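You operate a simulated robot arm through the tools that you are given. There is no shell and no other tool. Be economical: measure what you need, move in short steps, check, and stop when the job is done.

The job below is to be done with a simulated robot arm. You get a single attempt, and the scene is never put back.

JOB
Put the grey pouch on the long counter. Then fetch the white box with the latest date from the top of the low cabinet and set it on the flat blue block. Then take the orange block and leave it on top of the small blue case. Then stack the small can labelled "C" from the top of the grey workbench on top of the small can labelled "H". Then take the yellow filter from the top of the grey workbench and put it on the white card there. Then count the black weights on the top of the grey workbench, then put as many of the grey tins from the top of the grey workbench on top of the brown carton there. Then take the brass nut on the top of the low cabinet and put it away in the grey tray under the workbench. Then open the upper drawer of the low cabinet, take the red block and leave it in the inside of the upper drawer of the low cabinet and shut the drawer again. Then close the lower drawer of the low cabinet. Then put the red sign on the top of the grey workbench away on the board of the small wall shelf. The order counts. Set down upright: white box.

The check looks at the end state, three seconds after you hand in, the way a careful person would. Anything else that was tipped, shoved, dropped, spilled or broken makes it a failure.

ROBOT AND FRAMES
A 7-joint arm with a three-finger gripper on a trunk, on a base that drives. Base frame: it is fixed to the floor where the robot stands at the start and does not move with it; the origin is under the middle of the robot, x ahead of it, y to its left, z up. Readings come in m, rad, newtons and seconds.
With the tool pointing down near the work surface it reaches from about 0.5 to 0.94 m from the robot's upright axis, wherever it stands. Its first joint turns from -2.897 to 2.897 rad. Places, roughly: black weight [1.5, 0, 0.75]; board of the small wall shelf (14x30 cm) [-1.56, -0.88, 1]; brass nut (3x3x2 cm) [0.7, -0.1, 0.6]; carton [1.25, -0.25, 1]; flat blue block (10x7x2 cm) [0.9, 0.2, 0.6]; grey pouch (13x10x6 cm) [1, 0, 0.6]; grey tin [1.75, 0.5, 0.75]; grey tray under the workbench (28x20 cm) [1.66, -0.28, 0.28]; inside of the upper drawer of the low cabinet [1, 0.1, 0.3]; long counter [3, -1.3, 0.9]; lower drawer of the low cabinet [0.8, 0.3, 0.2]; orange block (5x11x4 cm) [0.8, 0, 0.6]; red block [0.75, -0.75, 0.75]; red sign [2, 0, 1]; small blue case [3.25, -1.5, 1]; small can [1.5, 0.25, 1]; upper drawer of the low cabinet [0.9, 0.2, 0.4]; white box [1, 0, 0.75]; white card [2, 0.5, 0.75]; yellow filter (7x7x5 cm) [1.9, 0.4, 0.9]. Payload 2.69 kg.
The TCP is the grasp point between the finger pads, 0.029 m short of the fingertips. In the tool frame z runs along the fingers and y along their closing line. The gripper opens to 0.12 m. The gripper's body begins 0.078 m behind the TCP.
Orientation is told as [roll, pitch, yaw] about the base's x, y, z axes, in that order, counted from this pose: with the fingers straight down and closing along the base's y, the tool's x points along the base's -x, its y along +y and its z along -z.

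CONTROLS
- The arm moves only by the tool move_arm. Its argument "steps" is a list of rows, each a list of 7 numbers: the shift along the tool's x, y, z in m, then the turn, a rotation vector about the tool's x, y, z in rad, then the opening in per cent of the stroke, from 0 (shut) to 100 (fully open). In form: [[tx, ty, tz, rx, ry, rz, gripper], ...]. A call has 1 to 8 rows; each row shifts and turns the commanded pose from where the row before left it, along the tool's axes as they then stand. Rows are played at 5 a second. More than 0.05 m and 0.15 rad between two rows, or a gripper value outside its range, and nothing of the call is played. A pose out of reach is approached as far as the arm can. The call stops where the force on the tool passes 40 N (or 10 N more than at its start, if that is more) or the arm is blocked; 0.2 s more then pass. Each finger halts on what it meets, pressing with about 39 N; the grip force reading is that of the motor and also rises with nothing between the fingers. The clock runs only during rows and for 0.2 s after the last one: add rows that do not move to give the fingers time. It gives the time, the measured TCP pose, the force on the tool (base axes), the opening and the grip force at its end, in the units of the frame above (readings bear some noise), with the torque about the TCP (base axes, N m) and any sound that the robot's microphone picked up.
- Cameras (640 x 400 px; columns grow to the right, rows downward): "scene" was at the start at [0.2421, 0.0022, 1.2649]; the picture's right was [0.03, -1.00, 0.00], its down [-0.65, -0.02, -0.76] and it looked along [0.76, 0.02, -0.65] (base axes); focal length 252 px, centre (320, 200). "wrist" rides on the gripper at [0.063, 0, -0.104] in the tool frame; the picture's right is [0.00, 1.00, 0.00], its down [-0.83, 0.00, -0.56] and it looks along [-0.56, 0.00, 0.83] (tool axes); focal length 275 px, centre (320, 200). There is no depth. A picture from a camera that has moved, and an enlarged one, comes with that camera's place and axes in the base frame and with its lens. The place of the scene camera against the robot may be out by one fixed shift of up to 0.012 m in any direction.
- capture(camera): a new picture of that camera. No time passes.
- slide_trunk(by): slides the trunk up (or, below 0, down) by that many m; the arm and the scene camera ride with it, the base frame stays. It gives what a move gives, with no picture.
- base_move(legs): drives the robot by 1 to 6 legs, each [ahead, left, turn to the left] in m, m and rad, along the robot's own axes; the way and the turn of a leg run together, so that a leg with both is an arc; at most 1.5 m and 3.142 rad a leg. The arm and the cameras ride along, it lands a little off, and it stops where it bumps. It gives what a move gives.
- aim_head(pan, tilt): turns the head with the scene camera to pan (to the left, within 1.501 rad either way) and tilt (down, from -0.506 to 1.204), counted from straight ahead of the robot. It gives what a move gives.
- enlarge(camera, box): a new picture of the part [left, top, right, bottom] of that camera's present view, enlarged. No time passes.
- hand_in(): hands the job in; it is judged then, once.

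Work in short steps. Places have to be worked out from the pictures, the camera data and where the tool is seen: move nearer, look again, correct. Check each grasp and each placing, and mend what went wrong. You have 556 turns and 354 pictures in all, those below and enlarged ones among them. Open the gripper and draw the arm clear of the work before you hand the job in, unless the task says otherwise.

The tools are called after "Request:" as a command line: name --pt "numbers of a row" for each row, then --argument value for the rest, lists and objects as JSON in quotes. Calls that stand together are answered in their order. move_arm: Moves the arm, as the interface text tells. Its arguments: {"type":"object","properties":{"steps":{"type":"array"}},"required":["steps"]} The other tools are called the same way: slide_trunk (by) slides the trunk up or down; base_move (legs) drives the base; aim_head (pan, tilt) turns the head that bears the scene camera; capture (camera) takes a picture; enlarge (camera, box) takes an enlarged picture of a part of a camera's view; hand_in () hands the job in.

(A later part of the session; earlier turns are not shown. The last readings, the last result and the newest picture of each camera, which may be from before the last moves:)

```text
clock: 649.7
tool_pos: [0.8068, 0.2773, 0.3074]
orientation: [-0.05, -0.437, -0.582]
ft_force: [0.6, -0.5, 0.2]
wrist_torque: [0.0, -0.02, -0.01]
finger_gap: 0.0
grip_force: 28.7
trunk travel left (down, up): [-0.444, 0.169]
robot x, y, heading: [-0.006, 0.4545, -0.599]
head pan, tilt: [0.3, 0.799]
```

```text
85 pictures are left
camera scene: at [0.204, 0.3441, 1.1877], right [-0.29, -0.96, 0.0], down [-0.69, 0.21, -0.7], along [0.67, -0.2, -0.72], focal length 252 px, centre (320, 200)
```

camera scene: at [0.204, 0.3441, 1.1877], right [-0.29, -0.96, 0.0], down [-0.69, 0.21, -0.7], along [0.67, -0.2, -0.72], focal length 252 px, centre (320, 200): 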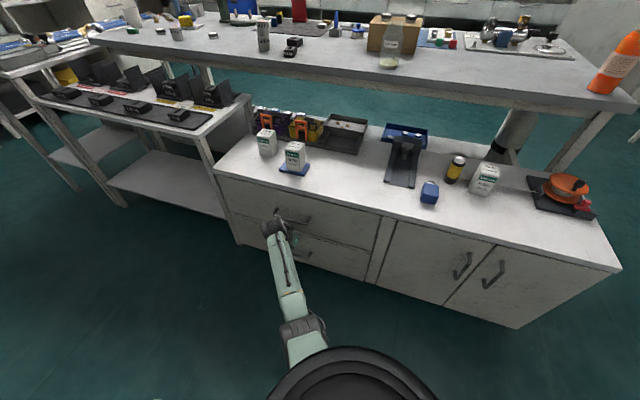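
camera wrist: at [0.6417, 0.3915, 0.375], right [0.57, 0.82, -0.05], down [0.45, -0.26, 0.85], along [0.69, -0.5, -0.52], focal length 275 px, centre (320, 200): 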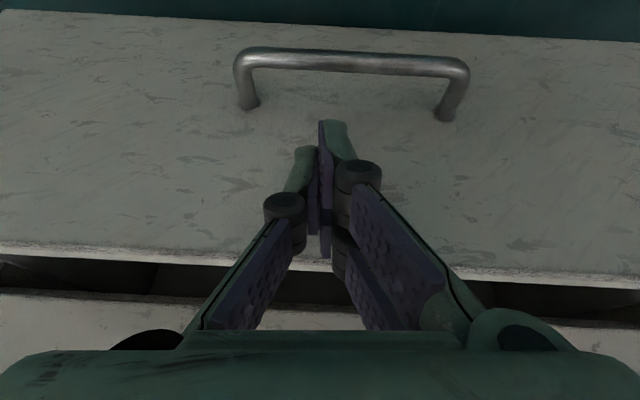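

Nearly shut. I finish with small arm pushes until the stop is felt.

Request:
move_arm --pt "-0.009 0 0.0042 0 0 0 0" --pt "-0.009 0 0.0042 0 0 0 0" --pt "0 0 0 0 0 0 0"

Request:
capture --camera "wrist"

```text
clock: 650.5
tool_pos: [0.8208, 0.2689, 0.3045]
orientation: [-0.054, -0.429, -0.578]
ft_force: [-21.4, 14.9, -5.4]
wrist_torque: [-1.36, -2.06, -0.18]
finger_gap: 0.0
grip_force: 28.8
trunk travel left (down, up): [-0.444, 0.169]
robot x, y, heading: [-0.0033, 0.4536, -0.589]
head pan, tilt: [0.3, 0.799]
```

```text
84 pictures are left
camera wrist: at [0.7393, 0.3288, 0.3725], right [0.56, 0.83, -0.05], down [0.46, -0.26, 0.85], along [0.69, -0.5, -0.52], focal length 275 px, centre (320, 200)
```

wrist: 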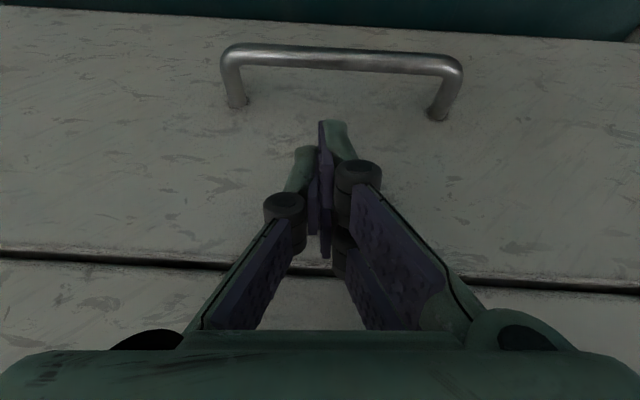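

The lower drawer is shut (firm stop). I back away, untilt and raise.

Request:
base_move --legs '[[-0.3, 0, 0]]'

Request:
move_arm --pt "0 0 -0.045 0 0 0 20" --pt "0 0 -0.045 0 0 0 40" --pt "0 0 -0.03 -0.05 0.1 0 50" --pt "0 0 -0.03 0 0.12 0 50" --pt "0 0 -0.03 0 0.12 0 50" --pt "0 0 -0.045 0 0.09 0 50" --pt "0 0 -0.045 0 0 0 50" --pt "0 0 -0.045 0 0 0 50"

Request:
capture --camera "scene"

```text
clock: 652.5
tool_pos: [0.5773, 0.4333, 0.3059]
orientation: [-0.05, -0.437, -0.579]
ft_force: [0.3, -0.2, -0.4]
wrist_torque: [-0.01, 0.01, -0.01]
finger_gap: 0.0003
grip_force: 27.9
trunk travel left (down, up): [-0.444, 0.169]
robot x, y, heading: [-0.25, 0.6192, -0.589]
head pan, tilt: [0.3, 0.799]
```

```text
clock: 654.3
tool_pos: [0.5203, 0.478, 0.6092]
orientation: [0.001, -0.003, -0.579]
ft_force: [-0.3, 0.3, -0.3]
wrist_torque: [-0.02, -0.01, 0.0]
finger_gap: 0.0603
grip_force: 0.1
out of reach, approached as far as the arm can: row 6
trunk travel left (down, up): [-0.444, 0.169]
robot x, y, heading: [-0.253, 0.6179, -0.587]
head pan, tilt: [0.3, 0.799]
```

```text
83 pictures are left
camera scene: at [-0.042, 0.5098, 1.1878], right [-0.28, -0.96, 0.0], down [-0.69, 0.2, -0.7], along [0.67, -0.2, -0.72], focal length 252 px, centre (320, 200)
```

scene: 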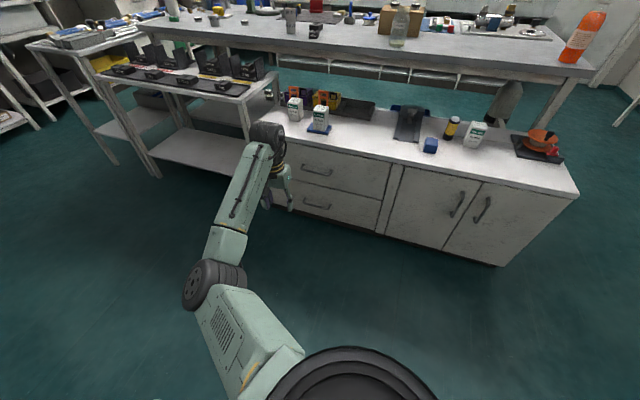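

Both drawers are shut. I look to the right/back for the small wall shelf.

Request:
aim_head --pan -1.5 --tilt 0.2

Request:
capture --camera "scene"

```text
clock: 656.1
tool_pos: [0.5194, 0.4765, 0.609]
orientation: [0.001, -0.003, -0.582]
ft_force: [0.0, 0.5, -0.5]
wrist_torque: [0.03, 0.02, 0.0]
finger_gap: 0.0601
grip_force: 0.0
trunk travel left (down, up): [-0.444, 0.169]
robot x, y, heading: [-0.2507, 0.6222, -0.588]
head pan, tilt: [-1.499, 0.201]
```

```text
82 pictures are left
camera scene: at [-0.1649, 0.451, 1.2414], right [-0.87, 0.49, 0.0], down [0.1, 0.17, -0.98], along [-0.48, -0.85, -0.2], focal length 252 px, centre (320, 200)
```

scene: 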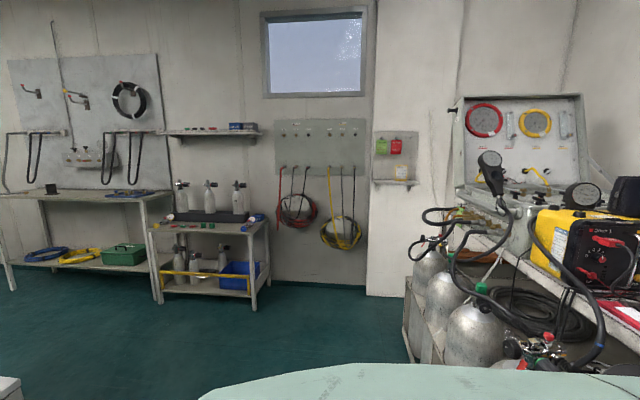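

The small wall shelf with a board is at (397,183). I enlarge it.

Request:
enlarge --camera "scene" --box '[350, 120, 460, 220]'

Request:
enlarge --camera "scene" --box '[300, 150, 520, 380]'

```text
4.00 times, centred on (405, 170) of scene
camera zoom: at [-0.1649, 0.451, 1.2414], right [-0.87, 0.49, 0.0], down [0.1, 0.17, -0.98], along [-0.48, -0.85, -0.2], focal length 1007 px, centre (-20, 320)
```

zoom: 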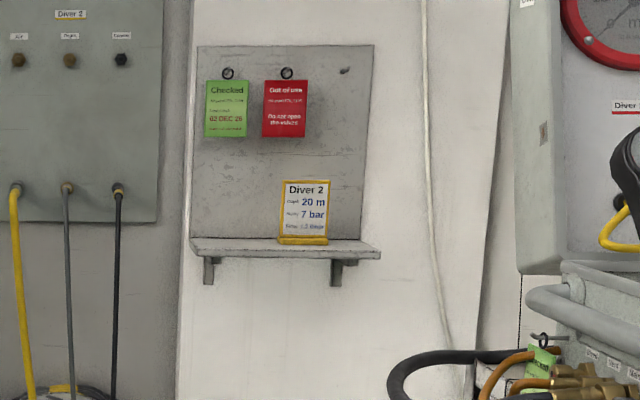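

```text
1.74 times, centred on (410, 265) of scene
camera zoom: at [-0.1649, 0.451, 1.2414], right [-0.87, 0.49, 0.0], down [0.1, 0.17, -0.98], along [-0.48, -0.85, -0.2], focal length 438 px, centre (164, 87)
```

zoom: 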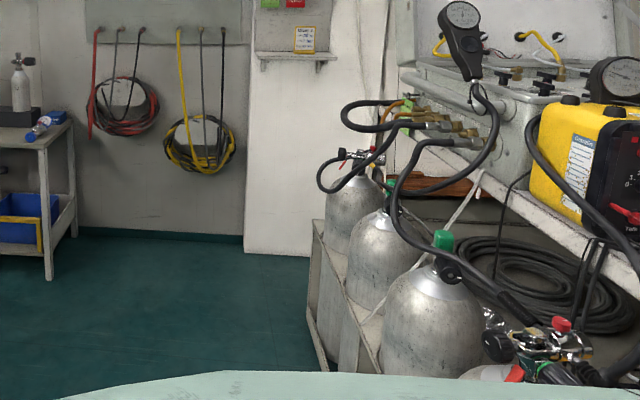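

The board carries a yellow sign on its right; its left part is free. Now to fetch the red sign: I raise and centre the arm.

Request:
aim_head --pan 0.0 --tilt 0.7

Request:
slide_trunk --by 0.16

Request:
move_arm --pt "0.01 -0.03 -0.035 0 0 0.01 60" --pt "0.01 -0.03 -0.035 0 0 0 60" --pt "0.01 -0.03 -0.035 0 0 0 60" --pt "0.01 -0.03 -0.035 0 0 0 60" --pt "0.01 -0.03 -0.035 0 0 0 60" --pt "0.01 -0.03 -0.035 0 0 0 60" --pt "0 -0.04 -0.02 0 0 0 60" --pt "0 -0.04 -0.02 0 0 0 60"

Request:
capture --camera "scene"

```text
clock: 657.7
tool_pos: [0.5198, 0.4768, 0.6083]
orientation: [-0.002, -0.005, -0.58]
ft_force: [-0.1, -0.1, 0.0]
wrist_torque: [0.01, 0.01, 0.0]
finger_gap: 0.0598
grip_force: 0.0
trunk travel left (down, up): [-0.444, 0.169]
robot x, y, heading: [-0.2514, 0.6184, -0.592]
head pan, tilt: [0.0, 0.7]
```

```text
clock: 659.6
tool_pos: [0.5207, 0.4768, 0.7683]
orientation: [-0.001, -0.006, -0.58]
ft_force: [0.2, 0.6, -0.1]
wrist_torque: [-0.04, -0.02, 0.04]
finger_gap: 0.0602
grip_force: 0.0
trunk travel left (down, up): [-0.604, 0.009]
robot x, y, heading: [-0.247, 0.6179, -0.585]
head pan, tilt: [0.0, 0.7]
```

```text
clock: 661.4
tool_pos: [0.3228, 0.2974, 1.0189]
orientation: [0.001, -0.006, -0.593]
ft_force: [-0.1, 0.6, 0.2]
wrist_torque: [-0.03, -0.01, 0.01]
finger_gap: 0.0719
grip_force: 0.0
trunk travel left (down, up): [-0.604, 0.009]
robot x, y, heading: [-0.2492, 0.6194, -0.59]
head pan, tilt: [0.0, 0.7]
```

```text
79 pictures are left
camera scene: at [-0.0486, 0.4846, 1.356], right [-0.55, -0.83, 0.0], down [-0.54, 0.36, -0.77], along [0.64, -0.42, -0.64], focal length 252 px, centre (320, 200)
```

scene: 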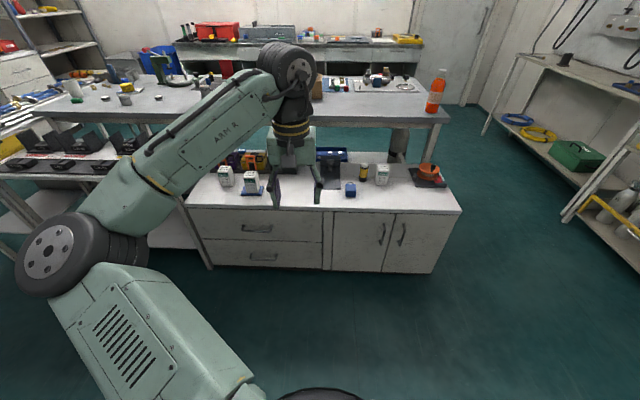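

Posture good. I drive through the aisle (a bit further right, as the elbow is on the left now) to the back of the bench.

Request:
base_move --legs '[[0, -0.64, -0.008], [0, -0.63, 0], [1.3, 0, 0], [1.3, 0, 0]]'

Request:
capture --camera "scene"

```text
clock: 664.7
tool_pos: [0.1227, -0.0057, 1.0189]
orientation: [-0.001, -0.006, -0.612]
ft_force: [0.7, 0.9, 0.7]
wrist_torque: [-0.05, 0.04, -0.01]
finger_gap: 0.0723
grip_force: 0.1
trunk travel left (down, up): [-0.604, 0.009]
robot x, y, heading: [-0.4408, 0.3291, -0.607]
head pan, tilt: [0.0, 0.7]
stopped in leg 1: the robot was blocked; the commanded pose is now the measured one
```

```text
78 pictures are left
camera scene: at [-0.2445, 0.1892, 1.3559], right [-0.57, -0.82, 0.0], down [-0.53, 0.37, -0.76], along [0.63, -0.44, -0.64], focal length 252 px, centre (320, 200)
```

scene: 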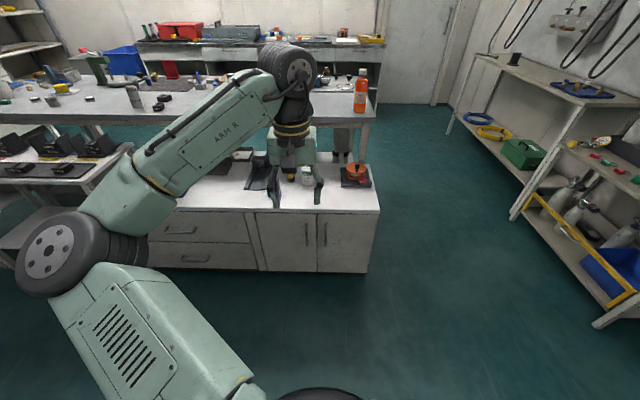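

The base bumped into something at its right rear. I look there before going on.

Request:
aim_head --pan -1.5 --tilt 0.6

Request:
capture --camera "scene"

```text
clock: 666.3
tool_pos: [0.1224, -0.007, 1.0193]
orientation: [0.002, -0.008, -0.61]
ft_force: [0.1, 0.8, -0.1]
wrist_torque: [0.01, 0.02, 0.01]
finger_gap: 0.0722
grip_force: 0.1
trunk travel left (down, up): [-0.604, 0.009]
robot x, y, heading: [-0.4445, 0.3272, -0.603]
head pan, tilt: [-1.499, 0.6]
```

```text
77 pictures are left
camera scene: at [-0.3601, 0.1607, 1.3646], right [-0.86, 0.51, 0.0], down [0.29, 0.49, -0.83], along [-0.42, -0.71, -0.56], focal length 252 px, centre (320, 200)
```

scene: 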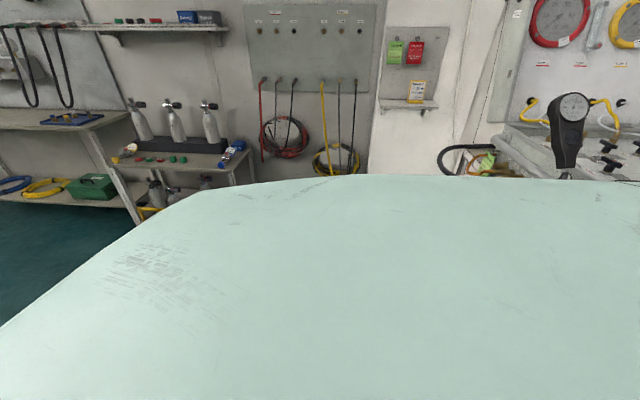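

The cylinders' rack seems to be what I touched; everything there looks upright. I go forward first, then right, as before.

Request:
base_move --legs '[[0.05, 0.03, 0], [0.45, 0, 0.01]]'

Request:
base_move --legs '[[0, -0.45, 0], [0, -0.47, 0], [1.05, 0, 0], [1.05, 0, 0]]'

Request:
aim_head --pan 0.0 --tilt 0.7

Request:
capture --camera "scene"

```text
clock: 669.6
tool_pos: [0.5629, -0.2512, 1.0189]
orientation: [-0.002, -0.006, -0.591]
ft_force: [-0.6, 0.2, 0.0]
wrist_torque: [-0.03, 0.01, -0.01]
finger_gap: 0.0717
grip_force: 0.0
trunk travel left (down, up): [-0.604, 0.009]
robot x, y, heading: [-0.0102, 0.0697, -0.585]
head pan, tilt: [-1.499, 0.6]
```

```text
clock: 687.3
tool_pos: [1.7944, -2.1435, 1.0187]
orientation: [0.001, -0.006, -0.58]
ft_force: [0.0, 0.5, -0.2]
wrist_torque: [0.01, 0.0, 0.01]
finger_gap: 0.072
grip_force: 0.0
trunk travel left (down, up): [-0.604, 0.009]
robot x, y, heading: [1.219, -1.8294, -0.576]
head pan, tilt: [-1.499, 0.6]
```

```text
clock: 688.9
tool_pos: [1.7938, -2.1431, 1.0192]
orientation: [-0.001, -0.007, -0.581]
ft_force: [-0.2, -0.6, 0.2]
wrist_torque: [0.0, 0.0, 0.01]
finger_gap: 0.0718
grip_force: 0.1
trunk travel left (down, up): [-0.604, 0.009]
robot x, y, heading: [1.2219, -1.8275, -0.571]
head pan, tilt: [0.0, 0.7]
```

```text
76 pictures are left
camera scene: at [1.4218, -1.9592, 1.356], right [-0.54, -0.84, 0.0], down [-0.54, 0.35, -0.76], along [0.64, -0.42, -0.64], focal length 252 px, centre (320, 200)
```

scene: 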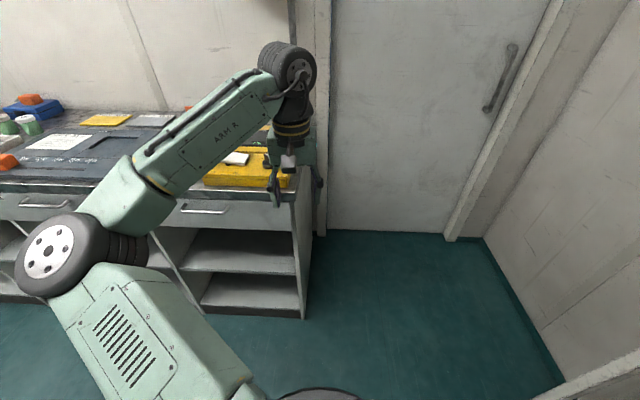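

I raise the tool 4 cm, strafe left, turn round and go along to s≈1.07 facing the sign.

Request:
move_arm --pt "0 0 -0.04 0 0 0 80"

Request:
base_move --legs '[[0, 0.6, -0.029], [0.04, 0.58, 0], [0, 0, 1.57], [0, 0, 1.57], [-0.08, -0.65, 0]]'

Request:
capture --camera "scene"

Request:
capture --camera "wrist"

```text
clock: 689.3
tool_pos: [1.7949, -2.1405, 1.0583]
orientation: [0.002, -0.006, -0.582]
ft_force: [0.3, 0.2, -0.5]
wrist_torque: [-0.04, -0.02, -0.02]
finger_gap: 0.096
grip_force: 0.0
trunk travel left (down, up): [-0.604, 0.009]
robot x, y, heading: [1.219, -1.8243, -0.577]
head pan, tilt: [0.0, 0.7]
```

```text
clock: 711.9
tool_pos: [1.7798, -0.0729, 1.0577]
orientation: [-0.001, -0.008, 2.544]
ft_force: [-0.5, -0.3, 0.2]
wrist_torque: [-0.02, 0.02, 0.0]
finger_gap: 0.096
grip_force: 0.1
trunk travel left (down, up): [-0.604, 0.009]
robot x, y, heading: [2.3499, -0.3974, 2.553]
head pan, tilt: [0.0, 0.7]
```

```text
75 pictures are left
camera scene: at [2.1511, -0.2629, 1.356], right [0.56, 0.83, 0.0], down [0.53, -0.36, -0.76], along [-0.63, 0.43, -0.64], focal length 252 px, centre (320, 200)
```

scene: 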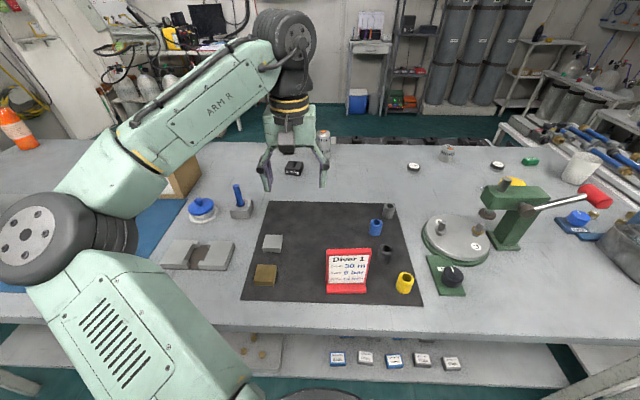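

```text
74 pictures are left
camera wrist: at [1.8309, -0.1081, 1.1621], right [-0.56, -0.83, 0.0], down [-0.69, 0.46, 0.56], along [-0.47, 0.31, -0.83], focal length 275 px, centre (320, 200)
```

wrist: 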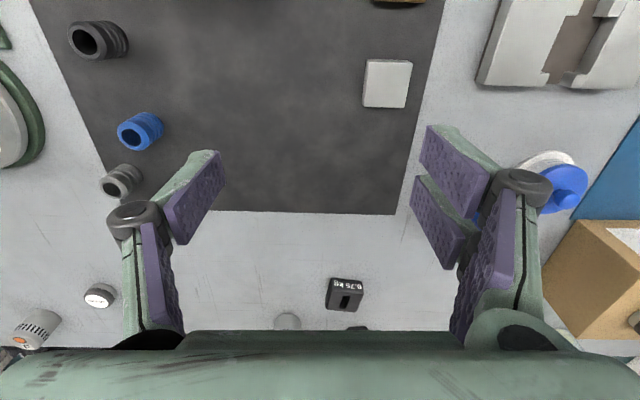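

The sign stands at about (1.61–1.64, 1.056), top z≈0.953, thin panel facing me. I'll grip the panel from above, closing along the depth: back 8 cm and rotate the tool +90°.

Request:
base_move --legs '[[-0.08, 0, -0.012]]'

Request:
move_arm --pt "0 0 0 0 0 0.15 60" --pt "0 0 0 0 0 0.15 60" --pt "0 0 0 0 0 0.15 60" --pt "0 0 0 0 0 0.15 60" --pt "0 0 0 0 0 0.15 60" --pt "0 0 0 0 0 0.15 60" --pt "0 0 0 0 0 0.15 60" --pt "0 0 0 0 0 0.15 60"

Request:
move_arm --pt "0 0 0 0 0 0.13 60" --pt "0 0 0 0 0 0.12 60" --pt "0 0 0 0 0 0.12 60"

Request:
capture --camera "wrist"

```text
clock: 713.0
tool_pos: [1.8497, -0.1106, 1.0593]
orientation: [0.002, -0.007, 2.531]
ft_force: [0.8, -0.3, 0.8]
wrist_torque: [0.02, 0.05, -0.03]
finger_gap: 0.0962
grip_force: 0.0
trunk travel left (down, up): [-0.604, 0.009]
robot x, y, heading: [2.4145, -0.4434, 2.535]
head pan, tilt: [0.0, 0.7]
```

```text
clock: 714.8
tool_pos: [1.8488, -0.1111, 1.0585]
orientation: [0.008, -0.004, 1.328]
ft_force: [-0.6, 0.1, -0.1]
wrist_torque: [0.0, -0.01, -0.04]
finger_gap: 0.072
grip_force: 0.0
trunk travel left (down, up): [-0.604, 0.009]
robot x, y, heading: [2.4149, -0.4416, 2.536]
head pan, tilt: [0.0, 0.7]
```

```text
clock: 715.6
tool_pos: [1.8487, -0.1103, 1.0589]
orientation: [0.008, 0.002, 0.958]
ft_force: [-0.5, -0.3, -0.4]
wrist_torque: [-0.02, -0.03, 0.01]
finger_gap: 0.0717
grip_force: 0.2
trunk travel left (down, up): [-0.604, 0.009]
robot x, y, heading: [2.4144, -0.4434, 2.539]
head pan, tilt: [0.0, 0.7]
```

```text
73 pictures are left
camera wrist: at [1.8129, -0.1624, 1.1628], right [-0.82, 0.57, 0.01], down [0.48, 0.68, 0.56], along [0.31, 0.46, -0.83], focal length 275 px, centre (320, 200)
```

wrist: 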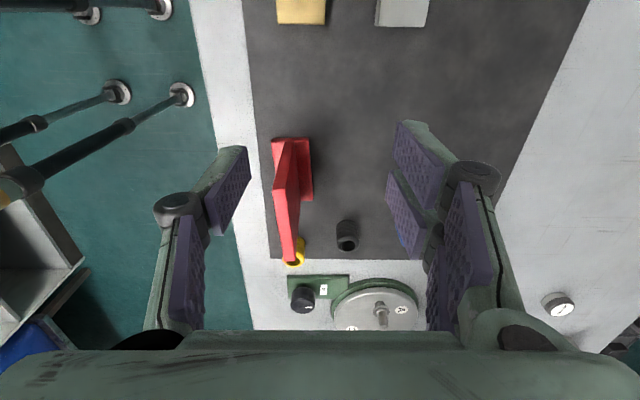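

I enlarge the sign in the wrist view to get its shape and place.

Request:
enlarge --camera "wrist" --box '[240, 110, 370, 290]'

Request:
enlarge --camera "scene" --box '[300, 200, 430, 320]'

```text
2.22 times, centred on (305, 200) of wrist
camera zoom: at [1.8129, -0.1624, 1.1628], right [-0.82, 0.57, 0.01], down [0.48, 0.68, 0.56], along [0.31, 0.46, -0.83], focal length 612 px, centre (353, 200)
```

zoom: 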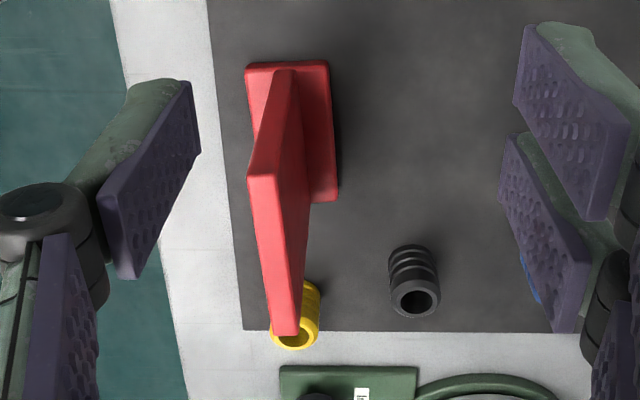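

```text
3.33 times, centred on (365, 260) of scene
camera zoom: at [2.219, -0.3057, 1.356], right [0.57, 0.82, 0.0], down [0.53, -0.37, -0.76], along [-0.63, 0.44, -0.64], focal length 839 px, centre (170, 0)
```

zoom: 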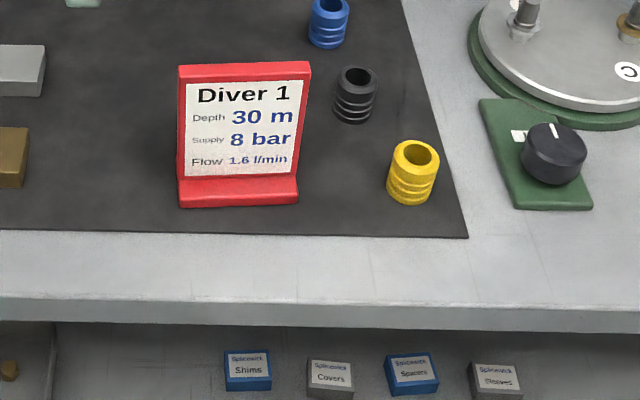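

The sign is an inverted T: panel ≈11 mm thick at d≈1.621, s 1.02–1.11, top z≈0.953. I move over it and lower until it's between the fingers.

Request:
move_arm --pt "-0.04 -0.012 0 0 0 0 60" --pt "-0.04 -0.012 0 0 0 0 60" --pt "-0.0315 -0.0095 0 0 0 0 50" --pt "0 0 0.04 0 0 0 50" --pt "0 0 0.03 0 0 0 50"

Request:
capture --camera "wrist"

```text
clock: 716.8
tool_pos: [1.9401, -0.0401, 0.9858]
orientation: [0.008, 0.0, 0.96]
ft_force: [-0.1, 0.1, 0.4]
wrist_torque: [-0.02, -0.03, 0.01]
finger_gap: 0.0599
grip_force: 0.0
trunk travel left (down, up): [-0.604, 0.009]
robot x, y, heading: [2.4175, -0.4403, 2.541]
head pan, tilt: [0.0, 0.7]
```

```text
70 pictures are left
camera wrist: at [1.9035, -0.0906, 1.091], right [-0.82, 0.57, 0.01], down [0.48, 0.68, 0.56], along [0.31, 0.46, -0.83], focal length 275 px, centre (320, 200)
```

wrist: 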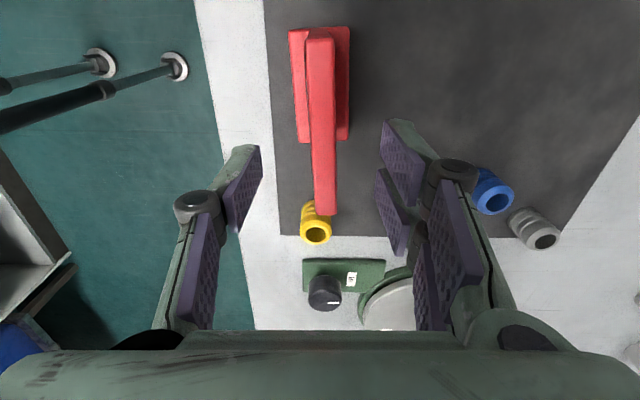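

Centred. I lower 5.4 cm and close on the panel.

Request:
move_arm --pt "0 -0.001 0.03 0 0 0 50" --pt "0 0 0.024 0 0 0 50" --pt "0 0 0 0 0 0 25" --pt "0 0 0 0 0 0 0" --pt "0 0 0 0 0 0 0" --pt "0 0 0 0 0 0 0"

Request:
move_arm --pt "0 0 -0.02 0 0 0 0" --pt "0 0 -0.04 0 0 0 0" --pt "0 0 -0.04 0 0 0 0"

Request:
capture --camera "wrist"

Request:
capture --camera "scene"

```text
clock: 718.2
tool_pos: [1.9404, -0.0365, 0.934]
orientation: [0.006, -0.001, 0.958]
ft_force: [-1.4, 0.4, 0.6]
wrist_torque: [-0.03, 0.05, -0.06]
finger_gap: 0.0114
grip_force: 21.1
trunk travel left (down, up): [-0.604, 0.009]
robot x, y, heading: [2.4145, -0.4406, 2.54]
head pan, tilt: [0.0, 0.7]
```

```text
clock: 719.0
tool_pos: [1.9419, -0.0387, 1.0346]
orientation: [0.008, 0.0, 0.959]
ft_force: [0.7, 1.0, -2.2]
wrist_torque: [0.04, 0.0, 0.0]
finger_gap: 0.0113
grip_force: 37.6
trunk travel left (down, up): [-0.604, 0.009]
robot x, y, heading: [2.4196, -0.4438, 2.538]
head pan, tilt: [0.0, 0.7]
```

```text
69 pictures are left
camera wrist: at [1.9061, -0.0904, 1.1385], right [-0.82, 0.57, 0.01], down [0.48, 0.68, 0.56], along [0.31, 0.46, -0.83], focal length 275 px, centre (320, 200)
```

wrist: 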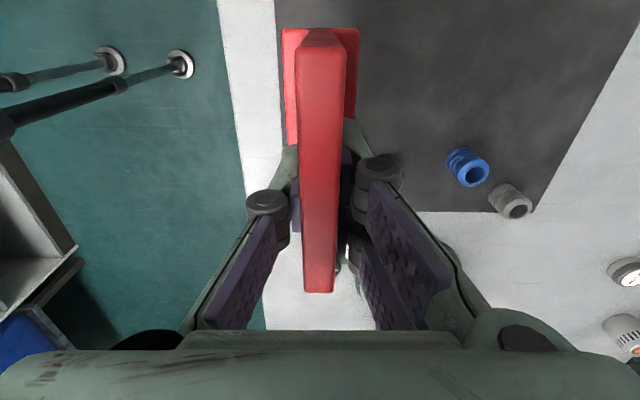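

```text
68 pictures are left
camera scene: at [2.2193, -0.3058, 1.356], right [0.57, 0.82, 0.0], down [0.53, -0.37, -0.77], along [-0.63, 0.44, -0.64], focal length 252 px, centre (320, 200)
```

scene: 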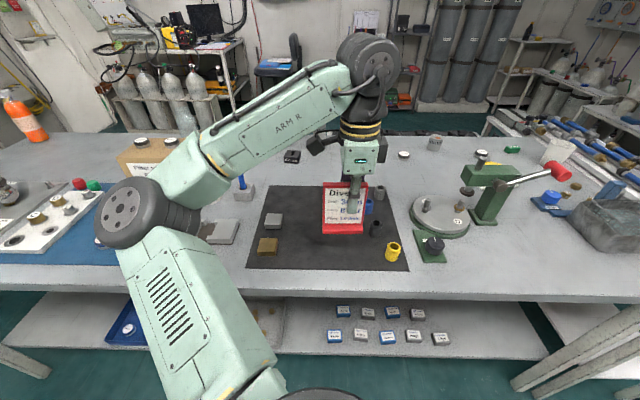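

The red sign is held. I raise it a little, turn round at the usual place and drive back to the open area in front of the cabinet.

Request:
move_arm --pt "0 0 -0.03 0 0 0 0" --pt "0.02 0 0 0 0 0 0"

Request:
base_move --legs '[[0.14, 0.63, 0], [0, 0, -1.57], [0, 0, -1.57], [0, -0.6, 0], [0, -0.66, 0]]'

Request:
base_move --legs '[[-1.1, 0, 0], [-1.1, 0, 0], [0, 0.48, 0]]'

Request:
capture --camera "scene"

```text
clock: 719.6
tool_pos: [1.9292, -0.0564, 1.0635]
orientation: [0.005, -0.001, 0.959]
ft_force: [0.6, 0.2, -0.4]
wrist_torque: [0.0, 0.03, -0.02]
finger_gap: 0.0114
grip_force: 38.2
trunk travel left (down, up): [-0.604, 0.009]
robot x, y, heading: [2.4151, -0.4424, 2.538]
head pan, tilt: [0.0, 0.7]
```

```text
clock: 742.7
tool_pos: [1.8025, -2.3324, 1.0634]
orientation: [0.007, -0.001, -2.113]
ft_force: [-0.2, 0.2, -0.6]
wrist_torque: [-0.02, -0.02, -0.02]
finger_gap: 0.0115
grip_force: 38.7
trunk travel left (down, up): [-0.604, 0.009]
robot x, y, heading: [1.291, -1.9772, -0.535]
head pan, tilt: [0.0, 0.7]
```

```text
clock: 757.4
tool_pos: [0.1591, -0.7788, 1.0632]
orientation: [0.007, 0.0, -2.101]
ft_force: [-0.3, -0.7, -1.3]
wrist_torque: [-0.01, 0.04, -0.02]
finger_gap: 0.0115
grip_force: 38.1
trunk travel left (down, up): [-0.604, 0.009]
robot x, y, heading: [-0.3561, -0.4336, -0.531]
head pan, tilt: [0.0, 0.7]
```

```text
67 pictures are left
camera scene: at [-0.1449, -0.5547, 1.356], right [-0.5, -0.87, 0.0], down [-0.56, 0.32, -0.76], along [0.66, -0.38, -0.64], focal length 252 px, centre (320, 200)
```

scene: 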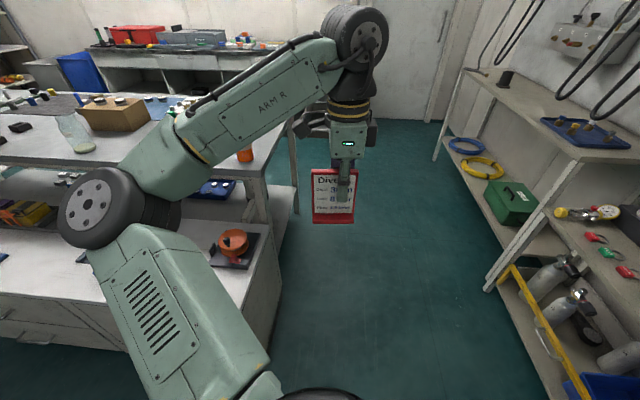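

The bottle and everything else stand as before. I step left a bit more and turn right to face the wall with the shelf.

Request:
base_move --legs '[[-0.06, 0.15, 0], [0, 0, -0.8], [0, 0, -0.84]]'

Request:
aim_head --pan -0.2 --tilt 0.45

Request:
capture --camera "scene"

```text
clock: 763.6
tool_pos: [-0.7205, -0.7582, 1.0625]
orientation: [0.008, 0.0, 2.527]
ft_force: [-0.5, 0.1, -1.3]
wrist_torque: [-0.01, -0.01, -0.03]
finger_gap: 0.0113
grip_force: 37.9
trunk travel left (down, up): [-0.604, 0.009]
robot x, y, heading: [-0.3304, -0.2762, -2.182]
head pan, tilt: [0.0, 0.7]
```

```text
clock: 764.4
tool_pos: [-0.7211, -0.759, 1.0642]
orientation: [0.005, 0.0, 2.525]
ft_force: [0.1, 0.4, -1.4]
wrist_torque: [0.02, 0.01, 0.0]
finger_gap: 0.0113
grip_force: 38.5
trunk travel left (down, up): [-0.604, 0.009]
robot x, y, heading: [-0.3268, -0.276, -2.182]
head pan, tilt: [-0.201, 0.45]
```

```text
66 pictures are left
camera scene: at [-0.4864, -0.4664, 1.3781], right [-0.69, 0.72, 0.0], down [0.32, 0.3, -0.9], along [-0.65, -0.62, -0.44], focal length 252 px, centre (320, 200)
```

scene: 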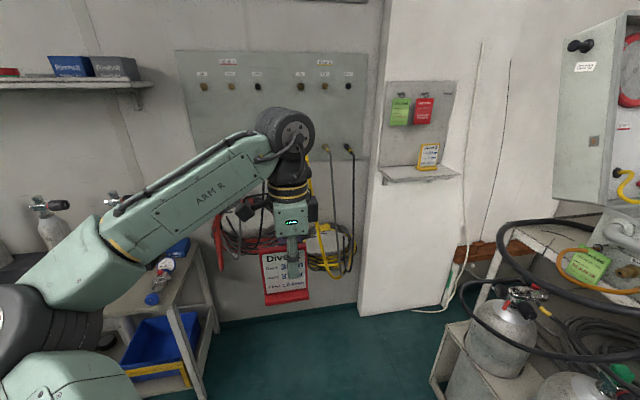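

Board: front edge s≈−1.52, d≈−0.58…−0.90, z≈1.0; the yellow sign stands at d≈−0.85, so the free spot is around d −0.68. I approach: ahead 0.45, right 0.17.

Request:
base_move --legs '[[0.45, -0.17, 0.01]]'

Request:
aim_head --pan -0.4 --tilt 0.5

Request:
capture --camera "scene"

```text
clock: 767.2
tool_pos: [-1.1146, -1.0192, 1.0629]
orientation: [0.006, 0.0, 2.521]
ft_force: [0.0, 0.2, -0.5]
wrist_torque: [0.01, -0.01, -0.01]
finger_gap: 0.0114
grip_force: 37.8
trunk travel left (down, up): [-0.604, 0.009]
robot x, y, heading: [-0.7262, -0.5367, -2.187]
head pan, tilt: [-0.201, 0.45]
```

```text
clock: 768.0
tool_pos: [-1.115, -1.0182, 1.0636]
orientation: [0.005, 0.0, 2.521]
ft_force: [1.0, -0.4, 0.0]
wrist_torque: [0.0, 0.0, 0.0]
finger_gap: 0.0115
grip_force: 38.2
trunk travel left (down, up): [-0.604, 0.009]
robot x, y, heading: [-0.7209, -0.5351, -2.186]
head pan, tilt: [-0.4, 0.499]
```

```text
65 pictures are left
camera scene: at [-0.8897, -0.7126, 1.3737], right [-0.53, 0.85, 0.0], down [0.41, 0.25, -0.88], along [-0.74, -0.46, -0.48], focal length 252 px, centre (320, 200)
```

scene: 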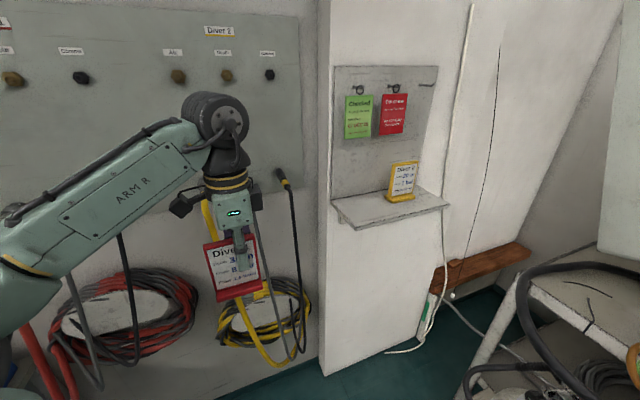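

I take a wrist view, which looks along the wall towards the shelf.

Request:
capture --camera "wrist"

Request:
enlarge --camera "scene" --box '[310, 140, 470, 250]'

```text
64 pictures are left
camera wrist: at [-1.0641, -1.0543, 1.1678], right [-0.58, -0.82, 0.01], down [-0.68, 0.48, 0.56], along [-0.46, 0.32, -0.83], focal length 275 px, centre (320, 200)
```

wrist: 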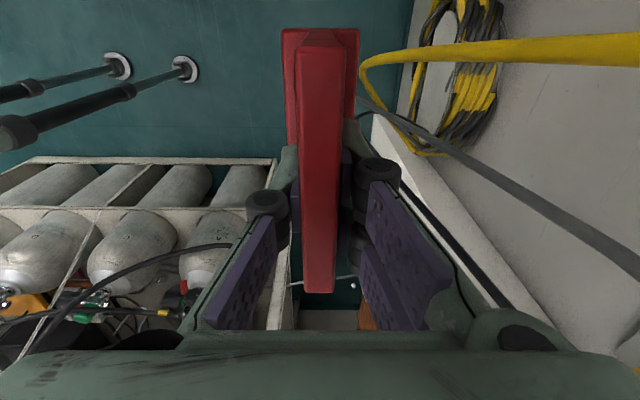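

```text
3.64 times, centred on (390, 195) of scene
camera zoom: at [-0.8897, -0.7126, 1.3737], right [-0.53, 0.85, 0.0], down [0.41, 0.25, -0.88], along [-0.74, -0.46, -0.48], focal length 916 px, centre (66, 218)
```

zoom: 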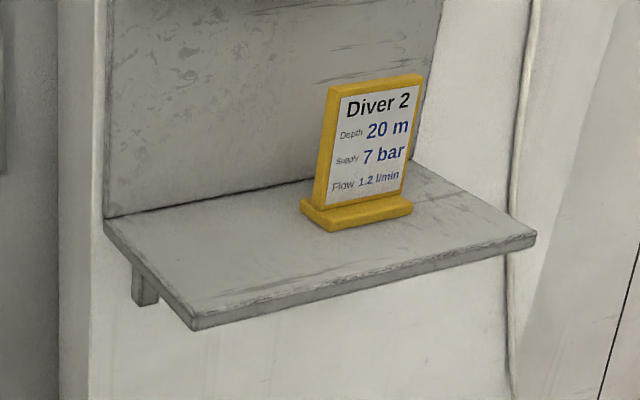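

Board top z≈1.023 (d −0.61…−0.915, s −1.51…−1.65); the yellow sign spans d −0.767…−0.855. Target for the red sign: (d −0.688, s −1.548). First I raise the tool well above the board, then move the base a little closer.

Request:
move_arm --pt "0 0 -0.04 0 0 0 0" --pt "0 0 -0.04 0 0 0 0" --pt "0 0 -0.02 0 0 0 0"

Request:
base_move --legs '[[0.1, -0.07, 0.012]]'

Request:
capture --camera "scene"

```text
clock: 768.8
tool_pos: [-1.1136, -1.0181, 1.1645]
orientation: [0.008, 0.0, 2.523]
ft_force: [0.3, 0.7, -0.7]
wrist_torque: [0.01, 0.02, 0.0]
finger_gap: 0.0116
grip_force: 38.2
trunk travel left (down, up): [-0.604, 0.009]
robot x, y, heading: [-0.7217, -0.5365, -2.182]
head pan, tilt: [-0.4, 0.499]
```

```text
clock: 770.0
tool_pos: [-1.2223, -1.0642, 1.1632]
orientation: [0.006, 0.0, 2.534]
ft_force: [-0.4, 0.7, -0.5]
wrist_torque: [0.04, -0.03, 0.0]
finger_gap: 0.0112
grip_force: 38.2
trunk travel left (down, up): [-0.604, 0.009]
robot x, y, heading: [-0.8373, -0.5757, -2.169]
head pan, tilt: [-0.4, 0.499]
```

```text
62 pictures are left
camera scene: at [-1.0018, -0.7567, 1.3735], right [-0.54, 0.84, 0.0], down [0.4, 0.26, -0.88], along [-0.74, -0.47, -0.48], focal length 252 px, centre (320, 200)
```

scene: 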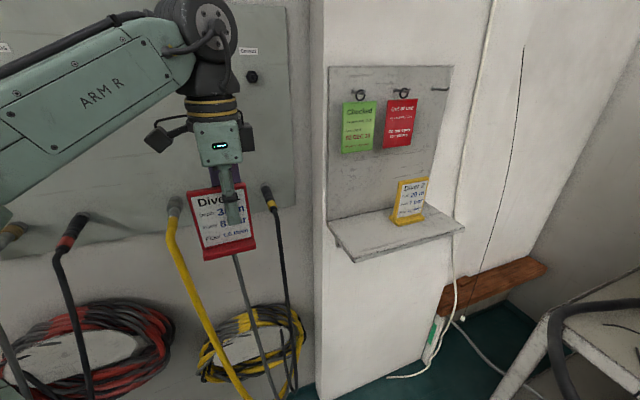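

I move the sign sideways towards the board in two stages, checking on the way.

Request:
move_arm --pt "-0.04 -0.004 0 0 0 0 0" --pt "-0.04 -0.004 0 0 0 0 0" --pt "-0.04 -0.004 0 0 0 0 0" --pt "-0.04 -0.004 0 0 0 0 0" --pt "-0.04 -0.004 0 0 0 0 0"

Request:
capture --camera "wrist"

Request:
capture --camera "scene"

```text
clock: 771.2
tool_pos: [-1.3743, -0.9327, 1.1646]
orientation: [0.006, 0.001, 2.534]
ft_force: [-0.7, 0.1, -1.1]
wrist_torque: [-0.02, -0.01, 0.03]
finger_gap: 0.0112
grip_force: 37.8
trunk travel left (down, up): [-0.604, 0.009]
robot x, y, heading: [-0.8397, -0.5765, -2.177]
head pan, tilt: [-0.4, 0.499]
```

```text
61 pictures are left
camera wrist: at [-1.3231, -0.967, 1.2693], right [-0.57, -0.82, 0.01], down [-0.68, 0.47, 0.56], along [-0.46, 0.31, -0.83], focal length 275 px, centre (320, 200)
```

wrist: 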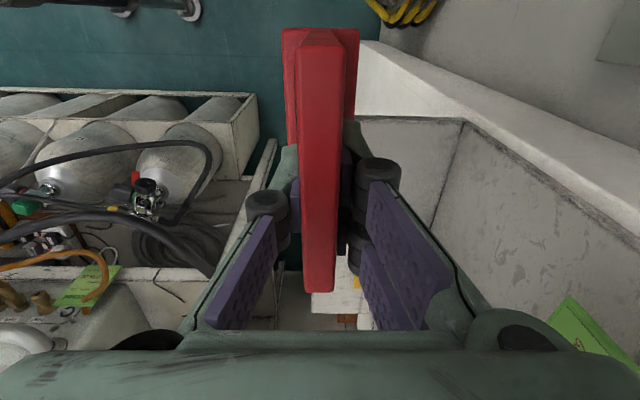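

```text
60 pictures are left
camera scene: at [-1.0016, -0.7559, 1.3737], right [-0.54, 0.84, 0.0], down [0.4, 0.26, -0.88], along [-0.74, -0.47, -0.48], focal length 252 px, centre (320, 200)
```

scene: 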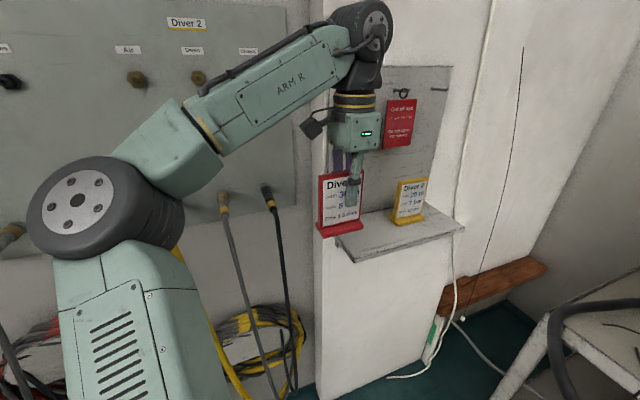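

I continue to d≈−0.688 with s≈−1.563, then lower to just above the board and check against its edges.

Request:
move_arm --pt "-0.04 0.003 0 0 0 0 0" --pt "-0.04 0.004 0 0 0 0 0" --pt "0 0.004 0 0 0 0 0" --pt "0 0 0.03 0 0 0 0" --pt "0 0 0.015 0 0 0 0"

Request:
enlarge --camera "scene" --box '[310, 140, 480, 270]'

Request:
capture --camera "wrist"

```text
clock: 772.4
tool_pos: [-1.4458, -0.8972, 1.1194]
orientation: [0.008, 0.0, 2.535]
ft_force: [-0.4, 0.7, -1.4]
wrist_torque: [0.02, 0.0, 0.02]
finger_gap: 0.0113
grip_force: 38.1
trunk travel left (down, up): [-0.604, 0.009]
robot x, y, heading: [-0.8375, -0.5757, -2.172]
head pan, tilt: [-0.4, 0.499]
```

```text
3.08 times, centred on (395, 205) of scene
camera zoom: at [-1.0011, -0.7564, 1.3737], right [-0.54, 0.84, 0.0], down [0.4, 0.26, -0.88], along [-0.74, -0.47, -0.48], focal length 775 px, centre (89, 185)
```

zoom: 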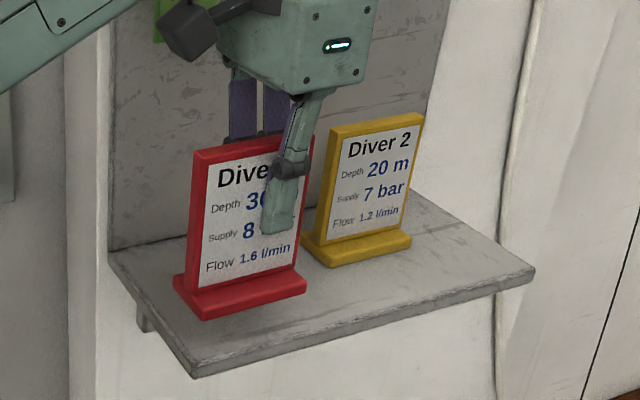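

```text
58 pictures are left
camera wrist: at [-1.3944, -0.9322, 1.2237], right [-0.57, -0.82, 0.01], down [-0.68, 0.47, 0.56], along [-0.46, 0.31, -0.83], focal length 275 px, centre (320, 200)
```

wrist: 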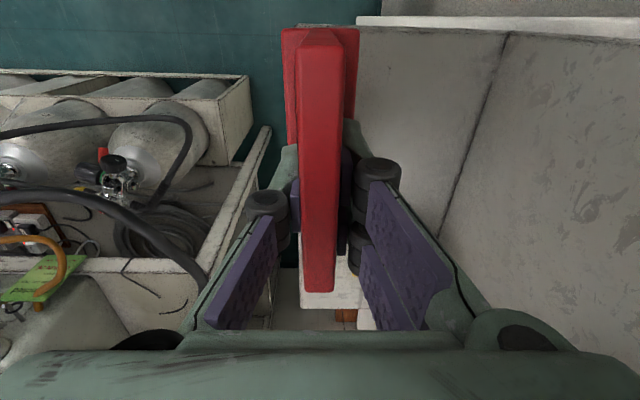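

The sign hovers about 2 cm above the board, well inside its edges and clear of the yellow sign. I lower gently to contact.

Request:
move_arm --pt "0 0 0.01 0 0 0 0" --pt "0 0 0.004 0 0 0 0" --pt "0 0 0 0 0 0 0"

```text
clock: 773.2
tool_pos: [-1.4466, -0.8971, 1.1042]
orientation: [0.008, -0.001, 2.533]
ft_force: [-0.8, 0.1, -1.9]
wrist_torque: [0.02, 0.02, -0.02]
finger_gap: 0.0114
grip_force: 38.4
trunk travel left (down, up): [-0.604, 0.009]
robot x, y, heading: [-0.8377, -0.5774, -2.174]
head pan, tilt: [-0.4, 0.499]
```

Request:
move_arm --pt "0 0 0.003 0 0 0 0" --pt "0 0 0 0 0 0 0"

```text
clock: 773.8
tool_pos: [-1.4466, -0.8986, 1.1015]
orientation: [0.007, 0.0, 2.534]
ft_force: [0.7, -0.1, -1.9]
wrist_torque: [0.04, 0.03, 0.02]
finger_gap: 0.0115
grip_force: 38.6
trunk travel left (down, up): [-0.604, 0.009]
robot x, y, heading: [-0.8381, -0.5776, -2.176]
head pan, tilt: [-0.4, 0.499]
```

Request:
move_arm --pt "0 0 0.003 0 0 0 0" --pt "0 0 0 0 0 0 0"

Request:
enlarge --camera "scene" --box '[310, 140, 480, 270]'

```text
clock: 774.4
tool_pos: [-1.4451, -0.897, 1.099]
orientation: [0.004, -0.002, 2.535]
ft_force: [0.5, 0.0, -1.0]
wrist_torque: [0.04, -0.01, -0.01]
finger_gap: 0.0115
grip_force: 38.4
trunk travel left (down, up): [-0.604, 0.009]
robot x, y, heading: [-0.8358, -0.5793, -2.169]
head pan, tilt: [-0.4, 0.499]
```

```text
3.08 times, centred on (395, 205) of scene
camera zoom: at [-1.001, -0.7563, 1.3737], right [-0.54, 0.84, 0.0], down [0.4, 0.26, -0.88], along [-0.74, -0.47, -0.48], focal length 775 px, centre (89, 185)
```

zoom: 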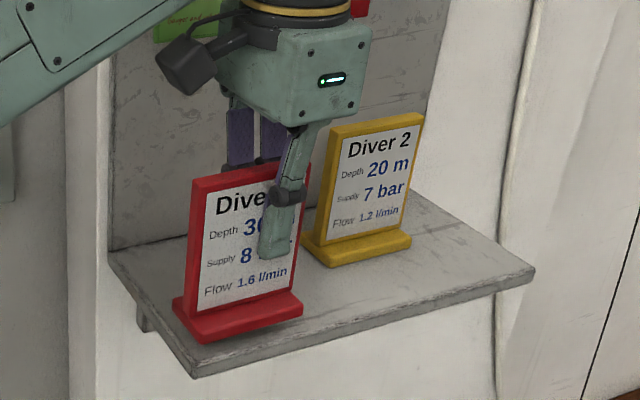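

Request:
move_arm --pt "0 0 0.002 0 0 0 0" --pt "0 0 0 0 0 0 0"

Request:
move_arm --pt "0 0 0.002 0 0 0 0" --pt "0 0 0 0 0 0 0"

```text
clock: 775.0
tool_pos: [-1.4464, -0.8979, 1.0975]
orientation: [0.008, -0.001, 2.534]
ft_force: [-0.8, 0.2, 0.4]
wrist_torque: [0.02, 0.01, -0.01]
finger_gap: 0.0115
grip_force: 38.5
trunk travel left (down, up): [-0.604, 0.009]
robot x, y, heading: [-0.8388, -0.5785, -2.171]
head pan, tilt: [-0.4, 0.499]
```

```text
clock: 775.6
tool_pos: [-1.4465, -0.8974, 1.0954]
orientation: [0.005, -0.001, 2.534]
ft_force: [-0.9, -0.2, -0.9]
wrist_torque: [0.01, 0.02, 0.02]
finger_gap: 0.0116
grip_force: 38.4
trunk travel left (down, up): [-0.604, 0.009]
robot x, y, heading: [-0.8338, -0.5819, -2.168]
head pan, tilt: [-0.4, 0.499]
```

Request:
move_arm --pt "0 0 0.003 0 0 0 0" --pt "0 0 0 0 0 0 0"

Request:
move_arm --pt "0 0 0.003 0 0 0 0" --pt "0 0 0 0 0 0 0"

Request:
enlarge --camera "scene" --box '[310, 140, 480, 270]'

```text
clock: 776.2
tool_pos: [-1.4463, -0.8977, 1.0917]
orientation: [0.007, 0.0, 2.535]
ft_force: [-0.5, -1.1, -0.9]
wrist_torque: [0.01, 0.02, -0.05]
finger_gap: 0.0116
grip_force: 38.7
trunk travel left (down, up): [-0.604, 0.009]
robot x, y, heading: [-0.8411, -0.58, -2.174]
head pan, tilt: [-0.4, 0.499]
```

```text
clock: 776.8
tool_pos: [-1.447, -0.8968, 1.0892]
orientation: [0.005, 0.002, 2.535]
ft_force: [-0.2, -0.8, -0.4]
wrist_torque: [-0.01, 0.0, -0.01]
finger_gap: 0.0116
grip_force: 38.6
trunk travel left (down, up): [-0.604, 0.009]
robot x, y, heading: [-0.8373, -0.5761, -2.173]
head pan, tilt: [-0.4, 0.499]
```

```text
3.08 times, centred on (395, 205) of scene
camera zoom: at [-1.001, -0.7563, 1.3737], right [-0.54, 0.84, 0.0], down [0.4, 0.26, -0.88], along [-0.74, -0.47, -0.48], focal length 775 px, centre (89, 185)
```

zoom: 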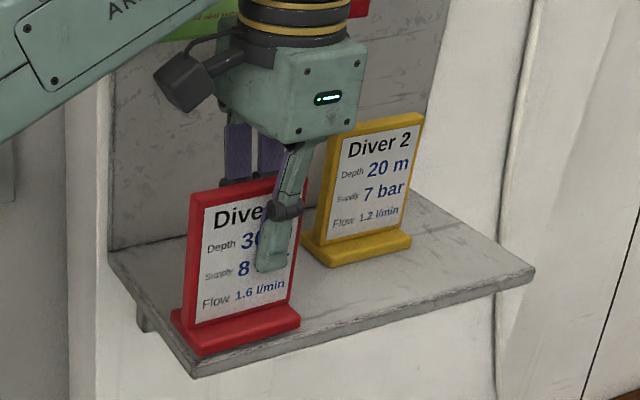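

The wrist parallax and the listed place agree on board z≈1.00, front edge s≈−1.535: the sign must go further back. I shift 3.8 cm towards the wall and 1.9 cm to the right, then lower.

Request:
move_arm --pt "0 0 -0.005 0 0 0 0" --pt "-0.01 0.019 0 0 0 0 0" --pt "-0.009 0.019 0 0 0 0 0" --pt "0 0 0 0 0 0 0"

Request:
enlarge --camera "scene" --box '[310, 140, 480, 270]'

Request:
capture --camera "wrist"

```text
clock: 777.8
tool_pos: [-1.4839, -0.9184, 1.0918]
orientation: [0.007, -0.001, 2.533]
ft_force: [-0.3, 0.5, -0.9]
wrist_torque: [0.04, 0.02, 0.03]
finger_gap: 0.0114
grip_force: 37.7
trunk travel left (down, up): [-0.604, 0.009]
robot x, y, heading: [-0.8415, -0.5794, -2.176]
head pan, tilt: [-0.4, 0.499]
```

```text
3.08 times, centred on (395, 205) of scene
camera zoom: at [-1.001, -0.7563, 1.3737], right [-0.54, 0.84, 0.0], down [0.4, 0.26, -0.88], along [-0.74, -0.47, -0.48], focal length 775 px, centre (89, 185)
```

zoom: 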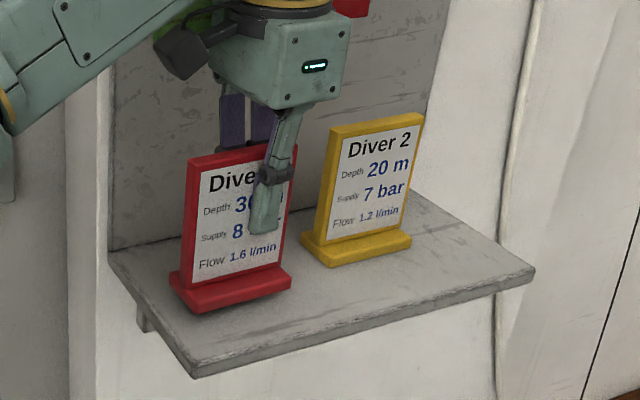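

```text
54 pictures are left
camera wrist: at [-1.4318, -0.9531, 1.1965], right [-0.57, -0.82, 0.01], down [-0.68, 0.47, 0.56], along [-0.46, 0.31, -0.83], focal length 275 px, centre (320, 200)
```

wrist: 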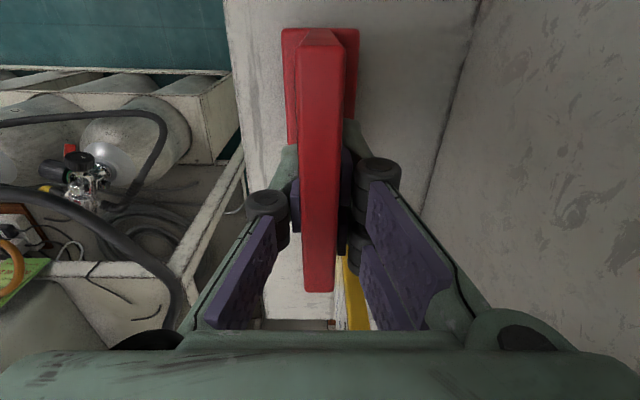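

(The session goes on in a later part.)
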